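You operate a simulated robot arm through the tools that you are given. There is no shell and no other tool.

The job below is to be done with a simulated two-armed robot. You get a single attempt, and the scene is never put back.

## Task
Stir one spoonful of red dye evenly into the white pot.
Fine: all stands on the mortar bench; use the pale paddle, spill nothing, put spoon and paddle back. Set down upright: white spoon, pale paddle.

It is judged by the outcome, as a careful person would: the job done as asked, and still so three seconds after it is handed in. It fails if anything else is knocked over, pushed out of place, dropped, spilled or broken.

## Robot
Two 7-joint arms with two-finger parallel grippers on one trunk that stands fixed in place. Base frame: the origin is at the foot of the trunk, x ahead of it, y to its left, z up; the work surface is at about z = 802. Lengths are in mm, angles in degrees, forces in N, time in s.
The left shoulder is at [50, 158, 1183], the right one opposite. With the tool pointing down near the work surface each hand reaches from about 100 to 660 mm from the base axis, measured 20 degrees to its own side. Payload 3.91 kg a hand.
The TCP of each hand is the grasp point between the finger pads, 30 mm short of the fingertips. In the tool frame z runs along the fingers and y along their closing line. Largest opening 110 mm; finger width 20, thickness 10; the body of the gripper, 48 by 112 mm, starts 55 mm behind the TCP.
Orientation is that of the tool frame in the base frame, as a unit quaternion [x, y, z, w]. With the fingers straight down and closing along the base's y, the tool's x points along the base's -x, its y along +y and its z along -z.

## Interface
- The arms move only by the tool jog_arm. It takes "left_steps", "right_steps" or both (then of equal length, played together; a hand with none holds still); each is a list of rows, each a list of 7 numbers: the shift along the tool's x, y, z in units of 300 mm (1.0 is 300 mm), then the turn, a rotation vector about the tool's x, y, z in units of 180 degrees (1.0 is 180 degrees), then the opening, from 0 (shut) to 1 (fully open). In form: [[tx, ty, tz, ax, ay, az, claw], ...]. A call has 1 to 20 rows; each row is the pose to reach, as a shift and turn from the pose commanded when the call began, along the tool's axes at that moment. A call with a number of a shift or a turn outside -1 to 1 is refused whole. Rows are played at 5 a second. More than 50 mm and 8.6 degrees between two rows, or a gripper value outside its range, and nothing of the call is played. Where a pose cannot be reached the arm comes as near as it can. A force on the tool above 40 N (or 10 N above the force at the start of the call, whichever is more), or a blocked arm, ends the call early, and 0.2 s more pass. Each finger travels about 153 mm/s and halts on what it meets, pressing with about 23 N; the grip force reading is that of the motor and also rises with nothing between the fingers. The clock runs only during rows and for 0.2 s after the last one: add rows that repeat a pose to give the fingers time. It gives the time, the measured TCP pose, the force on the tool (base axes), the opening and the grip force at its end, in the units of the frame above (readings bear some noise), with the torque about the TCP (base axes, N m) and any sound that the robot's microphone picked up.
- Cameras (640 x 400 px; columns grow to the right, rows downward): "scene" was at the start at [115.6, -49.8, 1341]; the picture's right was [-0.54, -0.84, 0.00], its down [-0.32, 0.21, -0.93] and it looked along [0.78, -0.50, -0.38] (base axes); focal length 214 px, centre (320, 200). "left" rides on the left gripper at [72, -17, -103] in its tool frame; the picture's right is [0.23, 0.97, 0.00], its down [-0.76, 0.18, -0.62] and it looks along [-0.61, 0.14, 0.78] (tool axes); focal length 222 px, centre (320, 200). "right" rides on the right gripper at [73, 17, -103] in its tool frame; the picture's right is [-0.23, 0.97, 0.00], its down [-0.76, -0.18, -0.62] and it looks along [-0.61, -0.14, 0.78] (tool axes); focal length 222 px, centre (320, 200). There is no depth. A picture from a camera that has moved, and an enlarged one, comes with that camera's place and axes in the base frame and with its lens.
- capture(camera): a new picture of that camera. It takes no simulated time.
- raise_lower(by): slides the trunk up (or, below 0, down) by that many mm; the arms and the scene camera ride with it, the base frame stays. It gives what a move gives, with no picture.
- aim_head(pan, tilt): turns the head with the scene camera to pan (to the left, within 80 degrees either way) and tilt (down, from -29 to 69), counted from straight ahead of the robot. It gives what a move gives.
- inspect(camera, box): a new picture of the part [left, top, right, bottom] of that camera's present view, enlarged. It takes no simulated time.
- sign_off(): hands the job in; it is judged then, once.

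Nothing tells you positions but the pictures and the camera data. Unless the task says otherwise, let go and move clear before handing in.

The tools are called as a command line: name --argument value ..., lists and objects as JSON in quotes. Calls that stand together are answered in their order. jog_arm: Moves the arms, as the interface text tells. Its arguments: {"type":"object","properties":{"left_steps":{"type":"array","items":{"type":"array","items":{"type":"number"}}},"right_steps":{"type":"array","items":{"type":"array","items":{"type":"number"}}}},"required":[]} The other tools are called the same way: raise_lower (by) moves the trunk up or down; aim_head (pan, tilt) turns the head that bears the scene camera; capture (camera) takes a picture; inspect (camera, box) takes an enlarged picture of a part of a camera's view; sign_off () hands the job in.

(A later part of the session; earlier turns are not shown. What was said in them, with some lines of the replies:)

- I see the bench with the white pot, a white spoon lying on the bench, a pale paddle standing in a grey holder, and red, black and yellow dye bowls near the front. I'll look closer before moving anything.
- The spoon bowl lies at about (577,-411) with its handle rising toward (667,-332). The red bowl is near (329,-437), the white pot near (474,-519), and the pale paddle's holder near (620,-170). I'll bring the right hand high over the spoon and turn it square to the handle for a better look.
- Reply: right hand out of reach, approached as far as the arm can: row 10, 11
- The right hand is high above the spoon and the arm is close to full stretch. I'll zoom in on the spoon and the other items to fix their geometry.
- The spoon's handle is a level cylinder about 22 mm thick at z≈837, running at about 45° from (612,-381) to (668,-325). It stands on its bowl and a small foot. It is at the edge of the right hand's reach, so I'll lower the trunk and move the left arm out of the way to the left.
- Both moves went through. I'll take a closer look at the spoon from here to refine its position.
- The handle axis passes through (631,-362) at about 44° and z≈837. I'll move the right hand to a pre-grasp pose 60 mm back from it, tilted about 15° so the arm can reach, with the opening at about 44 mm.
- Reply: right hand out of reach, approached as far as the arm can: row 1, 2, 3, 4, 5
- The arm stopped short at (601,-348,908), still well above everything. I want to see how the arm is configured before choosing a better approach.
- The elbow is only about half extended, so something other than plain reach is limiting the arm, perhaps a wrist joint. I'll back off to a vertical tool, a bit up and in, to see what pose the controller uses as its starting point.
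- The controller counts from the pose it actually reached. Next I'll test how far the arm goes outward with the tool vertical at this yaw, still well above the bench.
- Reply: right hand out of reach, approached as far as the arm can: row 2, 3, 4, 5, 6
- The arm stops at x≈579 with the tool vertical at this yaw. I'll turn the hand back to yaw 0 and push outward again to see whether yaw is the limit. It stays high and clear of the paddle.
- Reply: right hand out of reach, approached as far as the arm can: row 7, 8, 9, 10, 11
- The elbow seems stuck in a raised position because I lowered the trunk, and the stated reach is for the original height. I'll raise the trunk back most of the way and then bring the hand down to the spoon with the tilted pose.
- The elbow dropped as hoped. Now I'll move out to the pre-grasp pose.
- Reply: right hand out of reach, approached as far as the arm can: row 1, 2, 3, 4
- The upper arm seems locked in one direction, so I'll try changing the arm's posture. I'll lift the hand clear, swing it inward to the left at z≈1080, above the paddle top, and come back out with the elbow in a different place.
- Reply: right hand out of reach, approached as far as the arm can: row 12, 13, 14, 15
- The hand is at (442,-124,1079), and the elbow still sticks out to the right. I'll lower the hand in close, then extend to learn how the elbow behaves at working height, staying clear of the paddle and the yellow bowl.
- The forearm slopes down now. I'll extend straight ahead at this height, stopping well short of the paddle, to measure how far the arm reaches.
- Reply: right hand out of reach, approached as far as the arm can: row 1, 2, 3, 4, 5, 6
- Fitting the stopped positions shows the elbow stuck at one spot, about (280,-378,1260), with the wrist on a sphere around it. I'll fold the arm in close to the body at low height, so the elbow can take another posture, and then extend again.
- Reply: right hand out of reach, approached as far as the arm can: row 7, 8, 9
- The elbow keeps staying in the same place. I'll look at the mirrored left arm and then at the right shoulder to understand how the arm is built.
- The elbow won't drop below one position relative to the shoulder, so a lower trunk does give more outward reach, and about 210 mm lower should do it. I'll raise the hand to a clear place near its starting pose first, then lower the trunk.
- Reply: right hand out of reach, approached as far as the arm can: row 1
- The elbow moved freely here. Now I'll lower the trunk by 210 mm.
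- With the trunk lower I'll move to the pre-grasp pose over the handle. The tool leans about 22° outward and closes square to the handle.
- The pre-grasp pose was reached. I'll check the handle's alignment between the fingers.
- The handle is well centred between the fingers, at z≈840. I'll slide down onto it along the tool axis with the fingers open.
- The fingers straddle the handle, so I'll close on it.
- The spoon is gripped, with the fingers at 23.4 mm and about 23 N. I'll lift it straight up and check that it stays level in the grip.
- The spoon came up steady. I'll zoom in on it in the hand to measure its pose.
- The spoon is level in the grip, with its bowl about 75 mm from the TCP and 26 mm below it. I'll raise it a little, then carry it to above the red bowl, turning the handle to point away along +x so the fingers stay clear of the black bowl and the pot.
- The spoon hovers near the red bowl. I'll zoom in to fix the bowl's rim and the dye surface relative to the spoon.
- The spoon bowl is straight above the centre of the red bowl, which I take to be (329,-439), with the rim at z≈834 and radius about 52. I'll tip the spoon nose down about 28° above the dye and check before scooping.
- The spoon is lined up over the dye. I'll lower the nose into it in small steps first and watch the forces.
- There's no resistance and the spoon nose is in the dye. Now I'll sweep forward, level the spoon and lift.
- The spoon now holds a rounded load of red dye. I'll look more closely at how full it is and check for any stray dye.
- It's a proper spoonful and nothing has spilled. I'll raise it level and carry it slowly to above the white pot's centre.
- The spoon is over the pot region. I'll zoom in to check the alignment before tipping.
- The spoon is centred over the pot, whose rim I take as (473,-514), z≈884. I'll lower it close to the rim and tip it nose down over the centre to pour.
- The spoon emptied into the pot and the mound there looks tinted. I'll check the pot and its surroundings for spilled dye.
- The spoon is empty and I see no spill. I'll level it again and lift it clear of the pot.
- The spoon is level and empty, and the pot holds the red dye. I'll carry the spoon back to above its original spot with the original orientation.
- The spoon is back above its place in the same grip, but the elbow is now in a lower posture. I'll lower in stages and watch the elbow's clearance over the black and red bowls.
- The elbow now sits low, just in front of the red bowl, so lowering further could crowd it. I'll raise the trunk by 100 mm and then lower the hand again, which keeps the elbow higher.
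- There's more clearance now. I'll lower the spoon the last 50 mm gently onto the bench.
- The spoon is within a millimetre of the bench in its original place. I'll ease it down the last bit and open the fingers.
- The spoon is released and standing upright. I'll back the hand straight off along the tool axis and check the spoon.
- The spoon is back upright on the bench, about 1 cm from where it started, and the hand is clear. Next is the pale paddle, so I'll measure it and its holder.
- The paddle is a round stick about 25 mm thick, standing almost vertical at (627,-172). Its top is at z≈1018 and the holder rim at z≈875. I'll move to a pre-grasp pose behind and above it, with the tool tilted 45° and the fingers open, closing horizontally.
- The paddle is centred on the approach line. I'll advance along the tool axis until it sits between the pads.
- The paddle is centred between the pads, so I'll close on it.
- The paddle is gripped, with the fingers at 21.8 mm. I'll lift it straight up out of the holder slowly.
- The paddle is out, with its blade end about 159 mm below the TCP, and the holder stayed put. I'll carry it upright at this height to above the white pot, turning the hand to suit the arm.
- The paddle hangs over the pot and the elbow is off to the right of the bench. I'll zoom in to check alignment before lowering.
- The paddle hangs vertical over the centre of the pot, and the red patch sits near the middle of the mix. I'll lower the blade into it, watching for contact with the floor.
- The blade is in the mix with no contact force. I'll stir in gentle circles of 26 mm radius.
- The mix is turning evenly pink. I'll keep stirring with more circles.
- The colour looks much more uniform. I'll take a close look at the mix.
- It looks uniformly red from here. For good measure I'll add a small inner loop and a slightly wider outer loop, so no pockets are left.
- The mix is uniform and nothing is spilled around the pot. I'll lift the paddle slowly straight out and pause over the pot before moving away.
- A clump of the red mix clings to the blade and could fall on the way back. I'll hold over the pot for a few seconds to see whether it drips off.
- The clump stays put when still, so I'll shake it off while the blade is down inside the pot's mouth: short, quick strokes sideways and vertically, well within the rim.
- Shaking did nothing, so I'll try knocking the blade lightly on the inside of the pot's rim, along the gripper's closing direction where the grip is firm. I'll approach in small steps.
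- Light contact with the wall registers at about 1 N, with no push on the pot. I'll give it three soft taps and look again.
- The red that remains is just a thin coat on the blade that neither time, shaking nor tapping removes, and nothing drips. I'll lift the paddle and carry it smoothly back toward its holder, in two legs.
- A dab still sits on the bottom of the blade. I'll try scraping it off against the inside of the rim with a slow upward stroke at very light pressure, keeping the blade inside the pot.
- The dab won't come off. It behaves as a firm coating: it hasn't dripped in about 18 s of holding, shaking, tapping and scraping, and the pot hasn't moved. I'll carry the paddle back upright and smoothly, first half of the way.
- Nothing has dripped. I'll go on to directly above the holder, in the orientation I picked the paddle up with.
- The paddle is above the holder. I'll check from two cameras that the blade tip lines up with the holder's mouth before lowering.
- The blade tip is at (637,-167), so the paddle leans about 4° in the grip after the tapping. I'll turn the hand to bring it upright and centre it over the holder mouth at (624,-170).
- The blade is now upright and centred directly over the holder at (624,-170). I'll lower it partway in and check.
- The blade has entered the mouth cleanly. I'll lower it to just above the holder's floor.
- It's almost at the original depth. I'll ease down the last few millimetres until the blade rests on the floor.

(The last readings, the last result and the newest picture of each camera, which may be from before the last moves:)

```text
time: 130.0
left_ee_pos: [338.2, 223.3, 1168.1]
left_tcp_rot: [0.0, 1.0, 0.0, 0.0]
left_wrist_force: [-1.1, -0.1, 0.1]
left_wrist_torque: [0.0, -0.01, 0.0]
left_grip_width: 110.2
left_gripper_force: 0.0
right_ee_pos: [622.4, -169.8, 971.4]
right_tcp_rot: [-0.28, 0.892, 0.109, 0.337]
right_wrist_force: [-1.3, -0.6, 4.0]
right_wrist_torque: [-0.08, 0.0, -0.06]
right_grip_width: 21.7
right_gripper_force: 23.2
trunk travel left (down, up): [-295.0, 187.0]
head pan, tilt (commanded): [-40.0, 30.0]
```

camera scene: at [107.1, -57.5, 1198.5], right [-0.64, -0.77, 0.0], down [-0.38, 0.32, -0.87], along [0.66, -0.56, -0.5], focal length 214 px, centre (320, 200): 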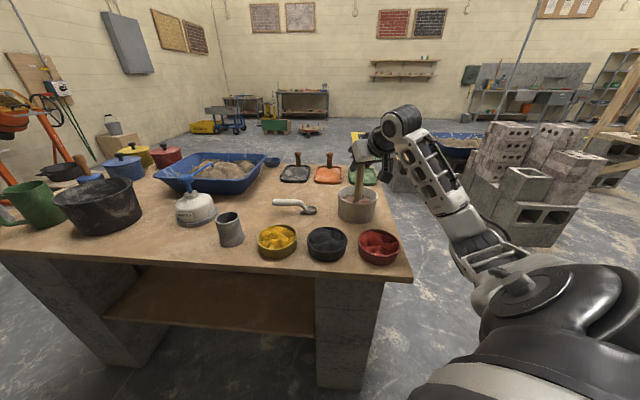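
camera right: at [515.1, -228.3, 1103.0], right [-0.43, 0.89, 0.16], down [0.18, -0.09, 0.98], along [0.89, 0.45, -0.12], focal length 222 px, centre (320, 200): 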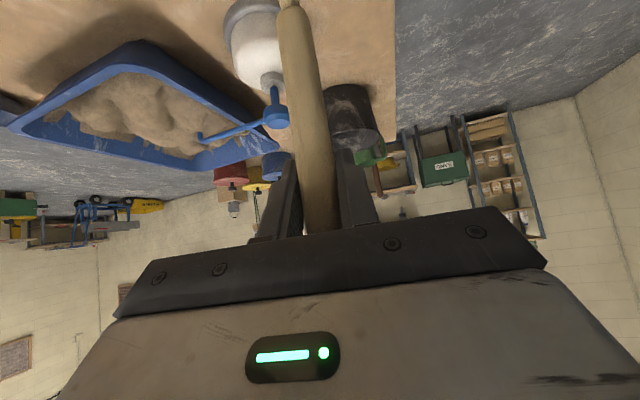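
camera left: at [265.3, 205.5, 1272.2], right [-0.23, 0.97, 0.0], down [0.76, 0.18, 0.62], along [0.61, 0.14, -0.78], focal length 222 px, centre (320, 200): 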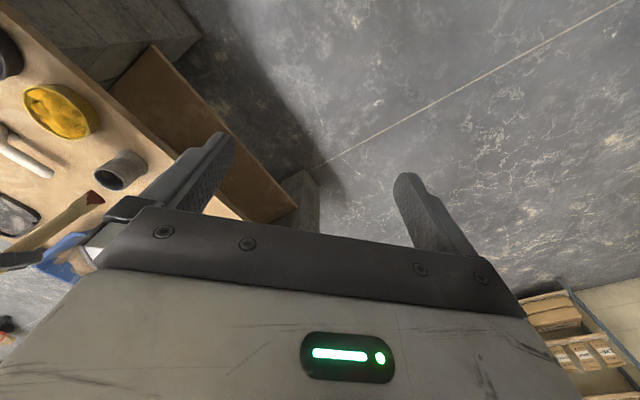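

It's resting on the floor, with 4 N of upward reaction. I'll relieve the pressure slightly and open the fingers.

jog_arm --right_steps '[[-0.0015, 0, -0.0018, 0, 0, 0, 0], [-0.0015, 0, -0.0018, 0, 0, 0, 0], [-0.0015, 0, -0.0018, 0, 0, 0, 0.25], [-0.0015, 0, -0.0018, 0, 0, 0, 0.4], [-0.0015, 0, -0.0018, 0, 0, 0, 0.55], [-0.0015, 0, -0.0018, 0, 0, 0, 0.62], [-0.0015, 0, -0.0018, 0, 0, 0, 0.62]]'

inspect --camera "left" --box '[0, 120, 180, 270]'

capture --camera "right"

inspect --camera "scene" --box '[210, 125, 280, 250]'

```text
time: 131.6
left_ee_pos: [338.4, 224.1, 1167.2]
left_tcp_rot: [0.0, 1.0, 0.0, 0.001]
left_wrist_force: [0.3, 0.1, 0.7]
left_wrist_torque: [0.0, 0.01, 0.03]
left_grip_width: 110.0
left_gripper_force: 0.0
right_ee_pos: [624.0, -169.5, 972.7]
right_tcp_rot: [-0.28, 0.892, 0.11, 0.336]
right_wrist_force: [0.4, 1.5, -0.5]
right_wrist_torque: [0.05, 0.0, -0.01]
right_grip_width: 67.9
right_gripper_force: 0.0
trunk travel left (down, up): [-295.0, 187.0]
head pan, tilt (commanded): [-40.0, 30.0]
```

```text
2.67 times, centred on (90, 195) of left
camera zoom: at [265.2, 205.5, 1272.2], right [-0.23, 0.97, 0.0], down [0.76, 0.18, 0.62], along [0.61, 0.14, -0.78], focal length 592 px, centre (933, 213)
```

zoom: 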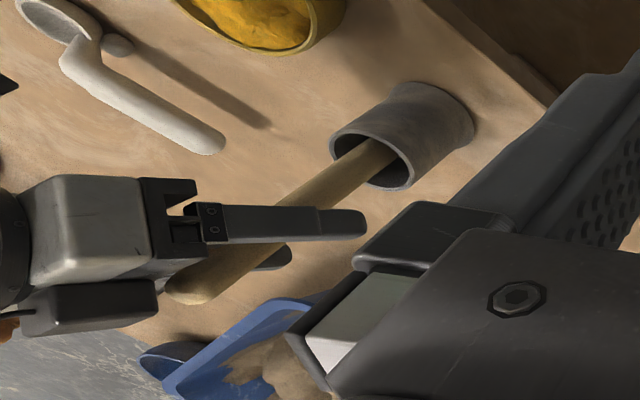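

```text
taken
camera right: at [513.7, -226.7, 1001.8], right [-0.42, 0.89, 0.16], down [0.24, -0.06, 0.97], along [0.88, 0.44, -0.19], focal length 222 px, centre (320, 200)
```

right: 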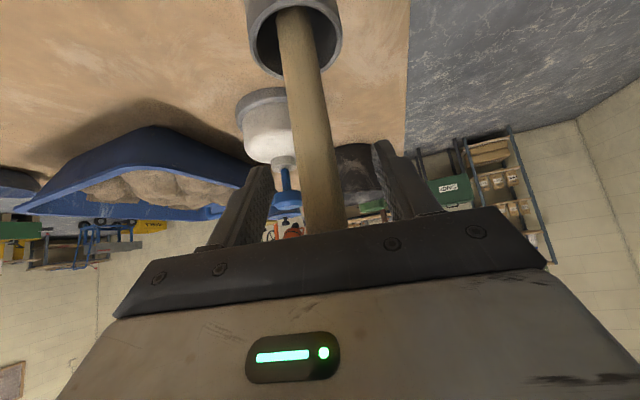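

```text
3.20 times, centred on (245, 188) of scene
camera zoom: at [107.1, -57.5, 1198.5], right [-0.64, -0.77, 0.0], down [-0.38, 0.32, -0.87], along [0.66, -0.56, -0.5], focal length 686 px, centre (560, 240)
```

zoom: 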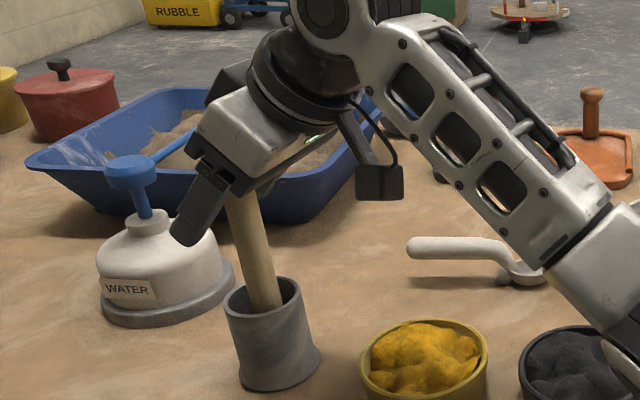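

The paddle stands on its own, free of both fingers. I'll back the hand straight away from it.

jog_arm --right_steps '[[0, 0, -0.03, 0, 0, 0, 0.62], [0, 0, -0.1, 0, 0, 0, 0.62], [0, 0, -0.2, 0, 0, 0, 0.62], [0, 0, -0.3, 0, 0, 0, 0.62], [0, 0, -0.4, 0, 0, 0, 0.62], [0, 0, -0.4, 0, 0, 0, 0.62]]'

inspect --camera "left" --box '[0, 120, 180, 270]'

inspect --camera "scene" --box '[190, 110, 290, 260]'

```text
time: 133.0
left_ee_pos: [338.4, 222.6, 1168.9]
left_tcp_rot: [-0.001, 1.0, 0.0, 0.001]
left_wrist_force: [0.2, 0.7, -0.4]
left_wrist_torque: [0.0, 0.01, 0.02]
left_grip_width: 109.8
left_gripper_force: 0.2
right_ee_pos: [558.1, -215.2, 1061.0]
right_tcp_rot: [-0.28, 0.893, 0.11, 0.336]
right_wrist_force: [-0.7, 1.3, 0.7]
right_wrist_torque: [0.0, -0.02, 0.0]
right_grip_width: 68.1
right_gripper_force: 0.0
trunk travel left (down, up): [-295.0, 187.0]
head pan, tilt (commanded): [-40.0, 30.0]
```

```text
2.67 times, centred on (90, 195) of left
camera zoom: at [265.1, 205.4, 1272.2], right [-0.23, 0.97, 0.0], down [0.76, 0.18, 0.62], along [0.61, 0.14, -0.78], focal length 592 px, centre (933, 213)
```

zoom: 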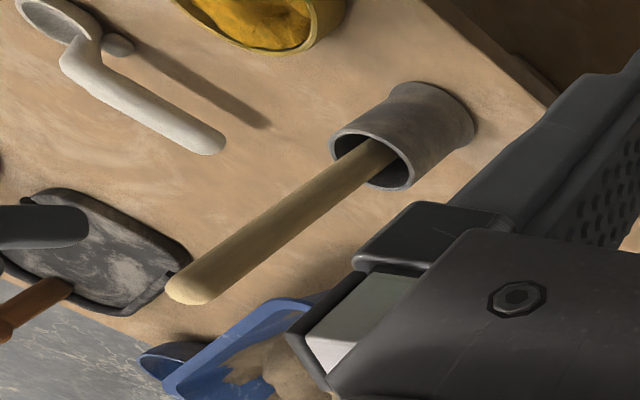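

```text
2.67 times, centred on (240, 185) of scene
camera zoom: at [107.0, -57.5, 1198.5], right [-0.64, -0.77, 0.0], down [-0.38, 0.32, -0.87], along [0.66, -0.56, -0.5], focal length 572 px, centre (533, 240)
```

zoom: 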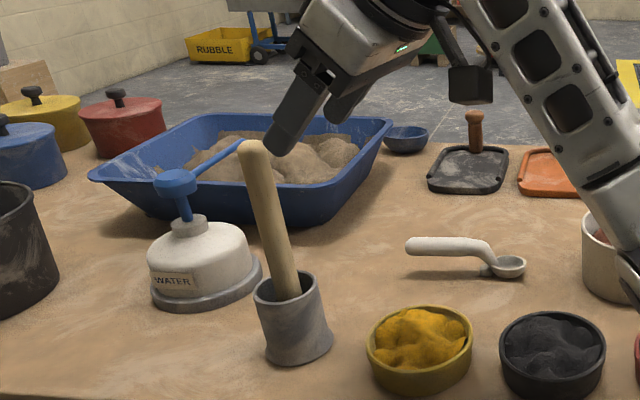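

The paddle is back in its holder, upright as before. I'll raise the trunk to lift both arms clear and then look over the whole bench.

raise_lower --by 130

capture --camera "scene"

```text
time: 134.6
left_ee_pos: [338.0, 223.0, 1297.9]
left_tcp_rot: [0.0, 1.0, 0.0, 0.0]
left_wrist_force: [-0.1, -0.2, 0.0]
left_wrist_torque: [0.0, 0.01, 0.0]
left_grip_width: 109.7
left_gripper_force: 0.1
right_ee_pos: [558.3, -215.7, 1190.6]
right_tcp_rot: [-0.28, 0.892, 0.11, 0.336]
right_wrist_force: [-0.1, -0.6, 0.0]
right_wrist_torque: [-0.02, 0.03, -0.03]
right_grip_width: 68.3
right_gripper_force: 0.1
trunk travel left (down, up): [-425.0, 57.0]
head pan, tilt (commanded): [-40.0, 30.0]
```

```text
taken
camera scene: at [107.2, -57.5, 1328.5], right [-0.64, -0.77, 0.0], down [-0.38, 0.32, -0.87], along [0.66, -0.56, -0.5], focal length 214 px, centre (320, 200)
```

scene: 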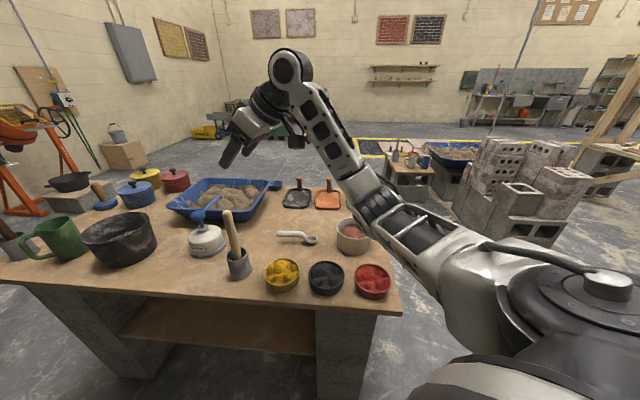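

All the arms are clear. I'll check the bench close up for stray dye and confirm that everything is standing in place.

inspect --camera "scene" --box '[180, 200, 300, 300]'

inspect --camera "scene" --box '[260, 200, 400, 310]'

inspect --camera "scene" --box '[325, 210, 385, 260]'

capture --camera "right"

```text
4.00 times, centred on (240, 250) of scene
camera zoom: at [107.2, -57.5, 1328.5], right [-0.64, -0.77, 0.0], down [-0.38, 0.32, -0.87], along [0.66, -0.56, -0.5], focal length 858 px, centre (640, 0)
```

zoom: 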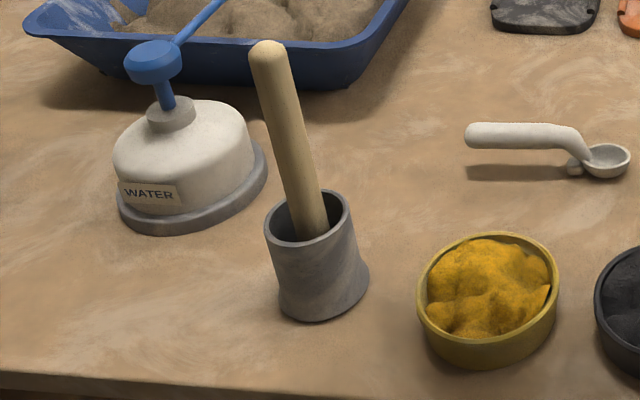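

```text
3.64 times, centred on (330, 255) of scene
camera zoom: at [107.2, -57.5, 1328.5], right [-0.64, -0.77, 0.0], down [-0.38, 0.32, -0.87], along [0.66, -0.56, -0.5], focal length 780 px, centre (284, 0)
```

zoom: 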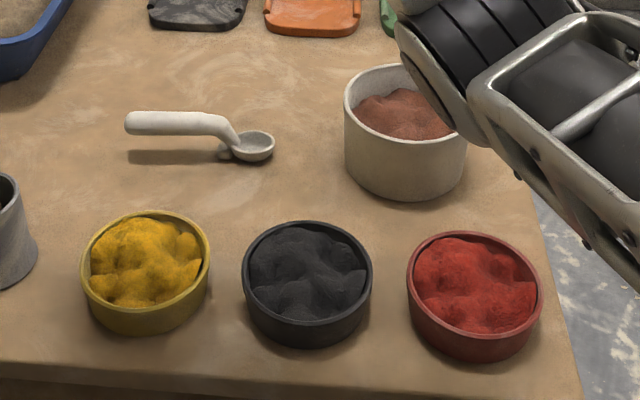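

```text
8.00 times, centred on (355, 235) of scene
camera zoom: at [107.2, -57.5, 1328.5], right [-0.64, -0.77, 0.0], down [-0.38, 0.32, -0.87], along [0.66, -0.56, -0.5], focal length 1716 px, centre (40, -80)
```

zoom: 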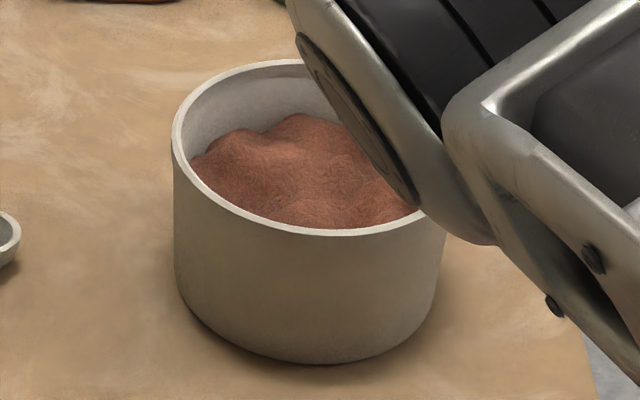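

```text
taken
camera right: at [449.2, -272.3, 1221.3], right [-0.42, 0.89, 0.16], down [0.24, -0.06, 0.97], along [0.88, 0.44, -0.19], focal length 222 px, centre (320, 200)
```

right: 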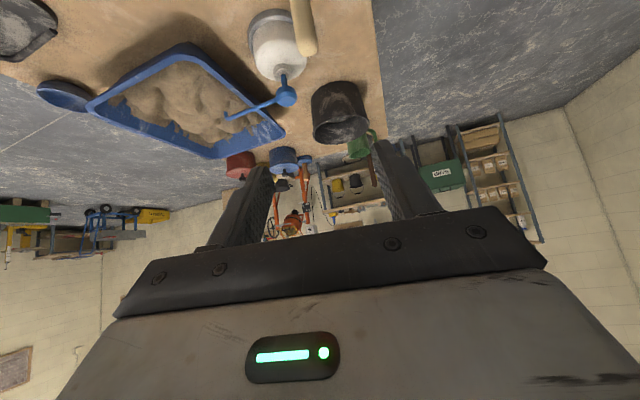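

Everything stands in place and there's no dye on the bench. I'll park the right hand near its starting pose, which also gives a better view down into the pot for checking evenness.

jog_arm --right_steps '[[0.0604, -0.0151, -0.0946, 0.0091, 0.0278, 0.0231, 0.62], [0.1208, -0.0302, -0.1893, 0.0182, 0.0555, 0.0463, 0.62], [0.1812, -0.0452, -0.2839, 0.0273, 0.0833, 0.0694, 0.62], [0.2417, -0.0603, -0.3785, 0.0364, 0.1111, 0.0925, 0.62], [0.3021, -0.0754, -0.4731, 0.0454, 0.1388, 0.1156, 0.7], [0.3625, -0.0905, -0.5678, 0.0545, 0.1666, 0.1388, 0.8], [0.4229, -0.1055, -0.6624, 0.0636, 0.1943, 0.1619, 0.9], [0.4833, -0.1206, -0.757, 0.0727, 0.2221, 0.185, 1], [0.4833, -0.1206, -0.757, 0.0727, 0.2221, 0.185, 1]]'

capture --camera "scene"

capture --camera "right"

```text
time: 136.6
left_ee_pos: [340.0, 222.2, 1298.3]
left_tcp_rot: [0.0, 1.0, 0.0, 0.0]
left_wrist_force: [0.1, 1.2, -0.2]
left_wrist_torque: [-0.06, 0.02, 0.01]
left_grip_width: 109.9
left_gripper_force: 0.0
right_ee_pos: [367.8, -394.0, 1265.2]
right_tcp_rot: [0.001, 1.0, 0.0, -0.001]
right_wrist_force: [0.4, -0.1, 0.5]
right_wrist_torque: [-0.01, 0.02, -0.02]
right_grip_width: 110.0
right_gripper_force: 0.0
trunk travel left (down, up): [-425.0, 57.0]
head pan, tilt (commanded): [-40.0, 30.0]
```

```text
taken
camera scene: at [107.3, -57.6, 1328.5], right [-0.64, -0.77, 0.0], down [-0.38, 0.32, -0.87], along [0.66, -0.56, -0.5], focal length 214 px, centre (320, 200)
```

scene: 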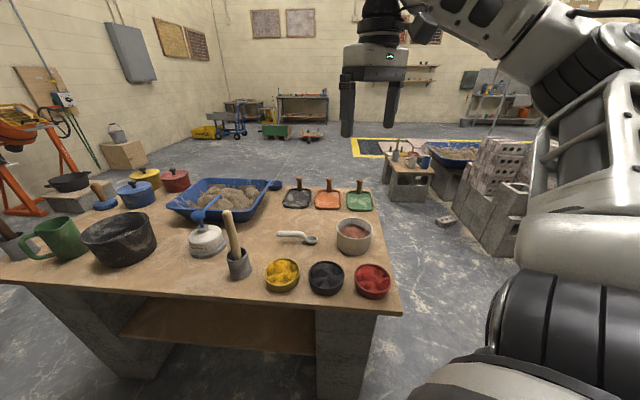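

```text
taken
camera right: at [295.2, -378.3, 1369.5], right [0.23, 0.97, 0.0], down [0.76, -0.18, 0.62], along [0.61, -0.14, -0.78], focal length 222 px, centre (320, 200)
```

right: 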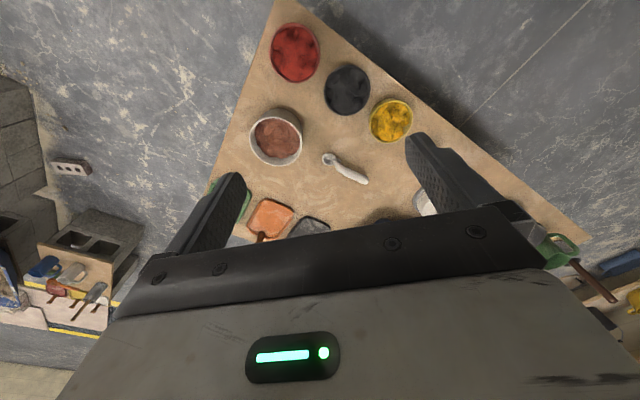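

inspect --camera "right" --box '[240, 100, 310, 170]'

inspect --camera "scene" --box '[325, 205, 385, 265]'

inspect --camera "right" --box '[200, 0, 440, 250]'

```text
5.71 times, centred on (275, 135) of right
camera zoom: at [295.2, -378.3, 1369.5], right [0.23, 0.97, 0.0], down [0.76, -0.18, 0.62], along [0.61, -0.14, -0.78], focal length 1269 px, centre (577, 571)
```

zoom: 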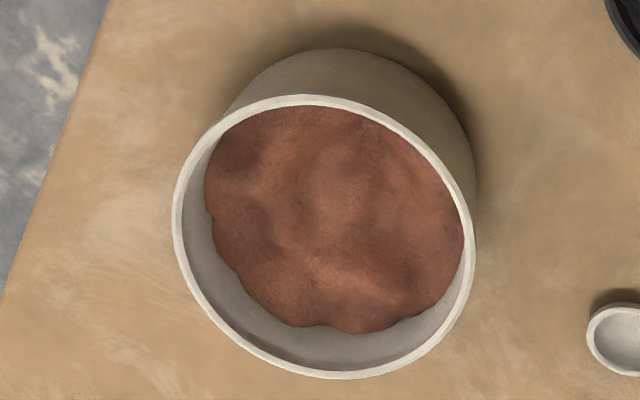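

```text
6.67 times, centred on (355, 235) of scene
camera zoom: at [107.3, -57.6, 1328.5], right [-0.64, -0.77, 0.0], down [-0.38, 0.32, -0.87], along [0.66, -0.56, -0.5], focal length 1430 px, centre (87, -33)
```

zoom: 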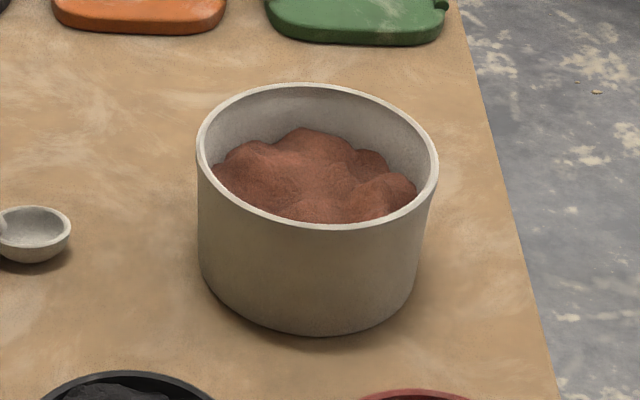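

```text
1.60 times, centred on (320, 125) of right
camera zoom: at [295.2, -378.3, 1369.5], right [0.23, 0.97, 0.0], down [0.76, -0.18, 0.62], along [0.61, -0.14, -0.78], focal length 355 px, centre (320, 320)
```

zoom: 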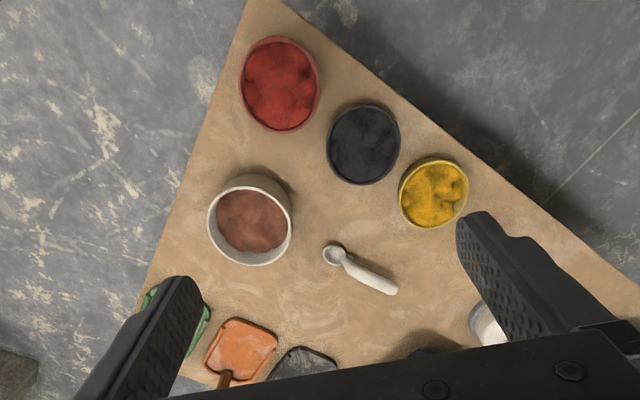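

From above, the pot is an even red-brown with no streaks, and nothing is spilled on the bench. The spoon rests upright at its place, the paddle stands in its holder, and both hands are empty and clear, so I'm handing the job in.

sign_off

```text
The job is handed in.
```

The red dye is stirred evenly into the white pot, and the spoon and paddle are back. I saw no dye on the bench and nothing out of place in the last pictures.

- **Mixing:** I poured in one spoonful of red dye and stirred with the pale paddle. Seen from above, the mix is a uniform red-brown with no streaks.
- **Spoon:** it is empty and upright at its original place. The bowl end sits about 1 cm off where it started because the handle turned slightly when I gripped it.
- **Paddle:** it stands upright in its holder, almost exactly as before. A small dab of the red mix is still stuck to the blade. Holding, shaking, tapping and scraping it inside the pot didn't remove it, and I saw no drips on the way back.

I parked both arms clear of the bench with empty hands before handing in.
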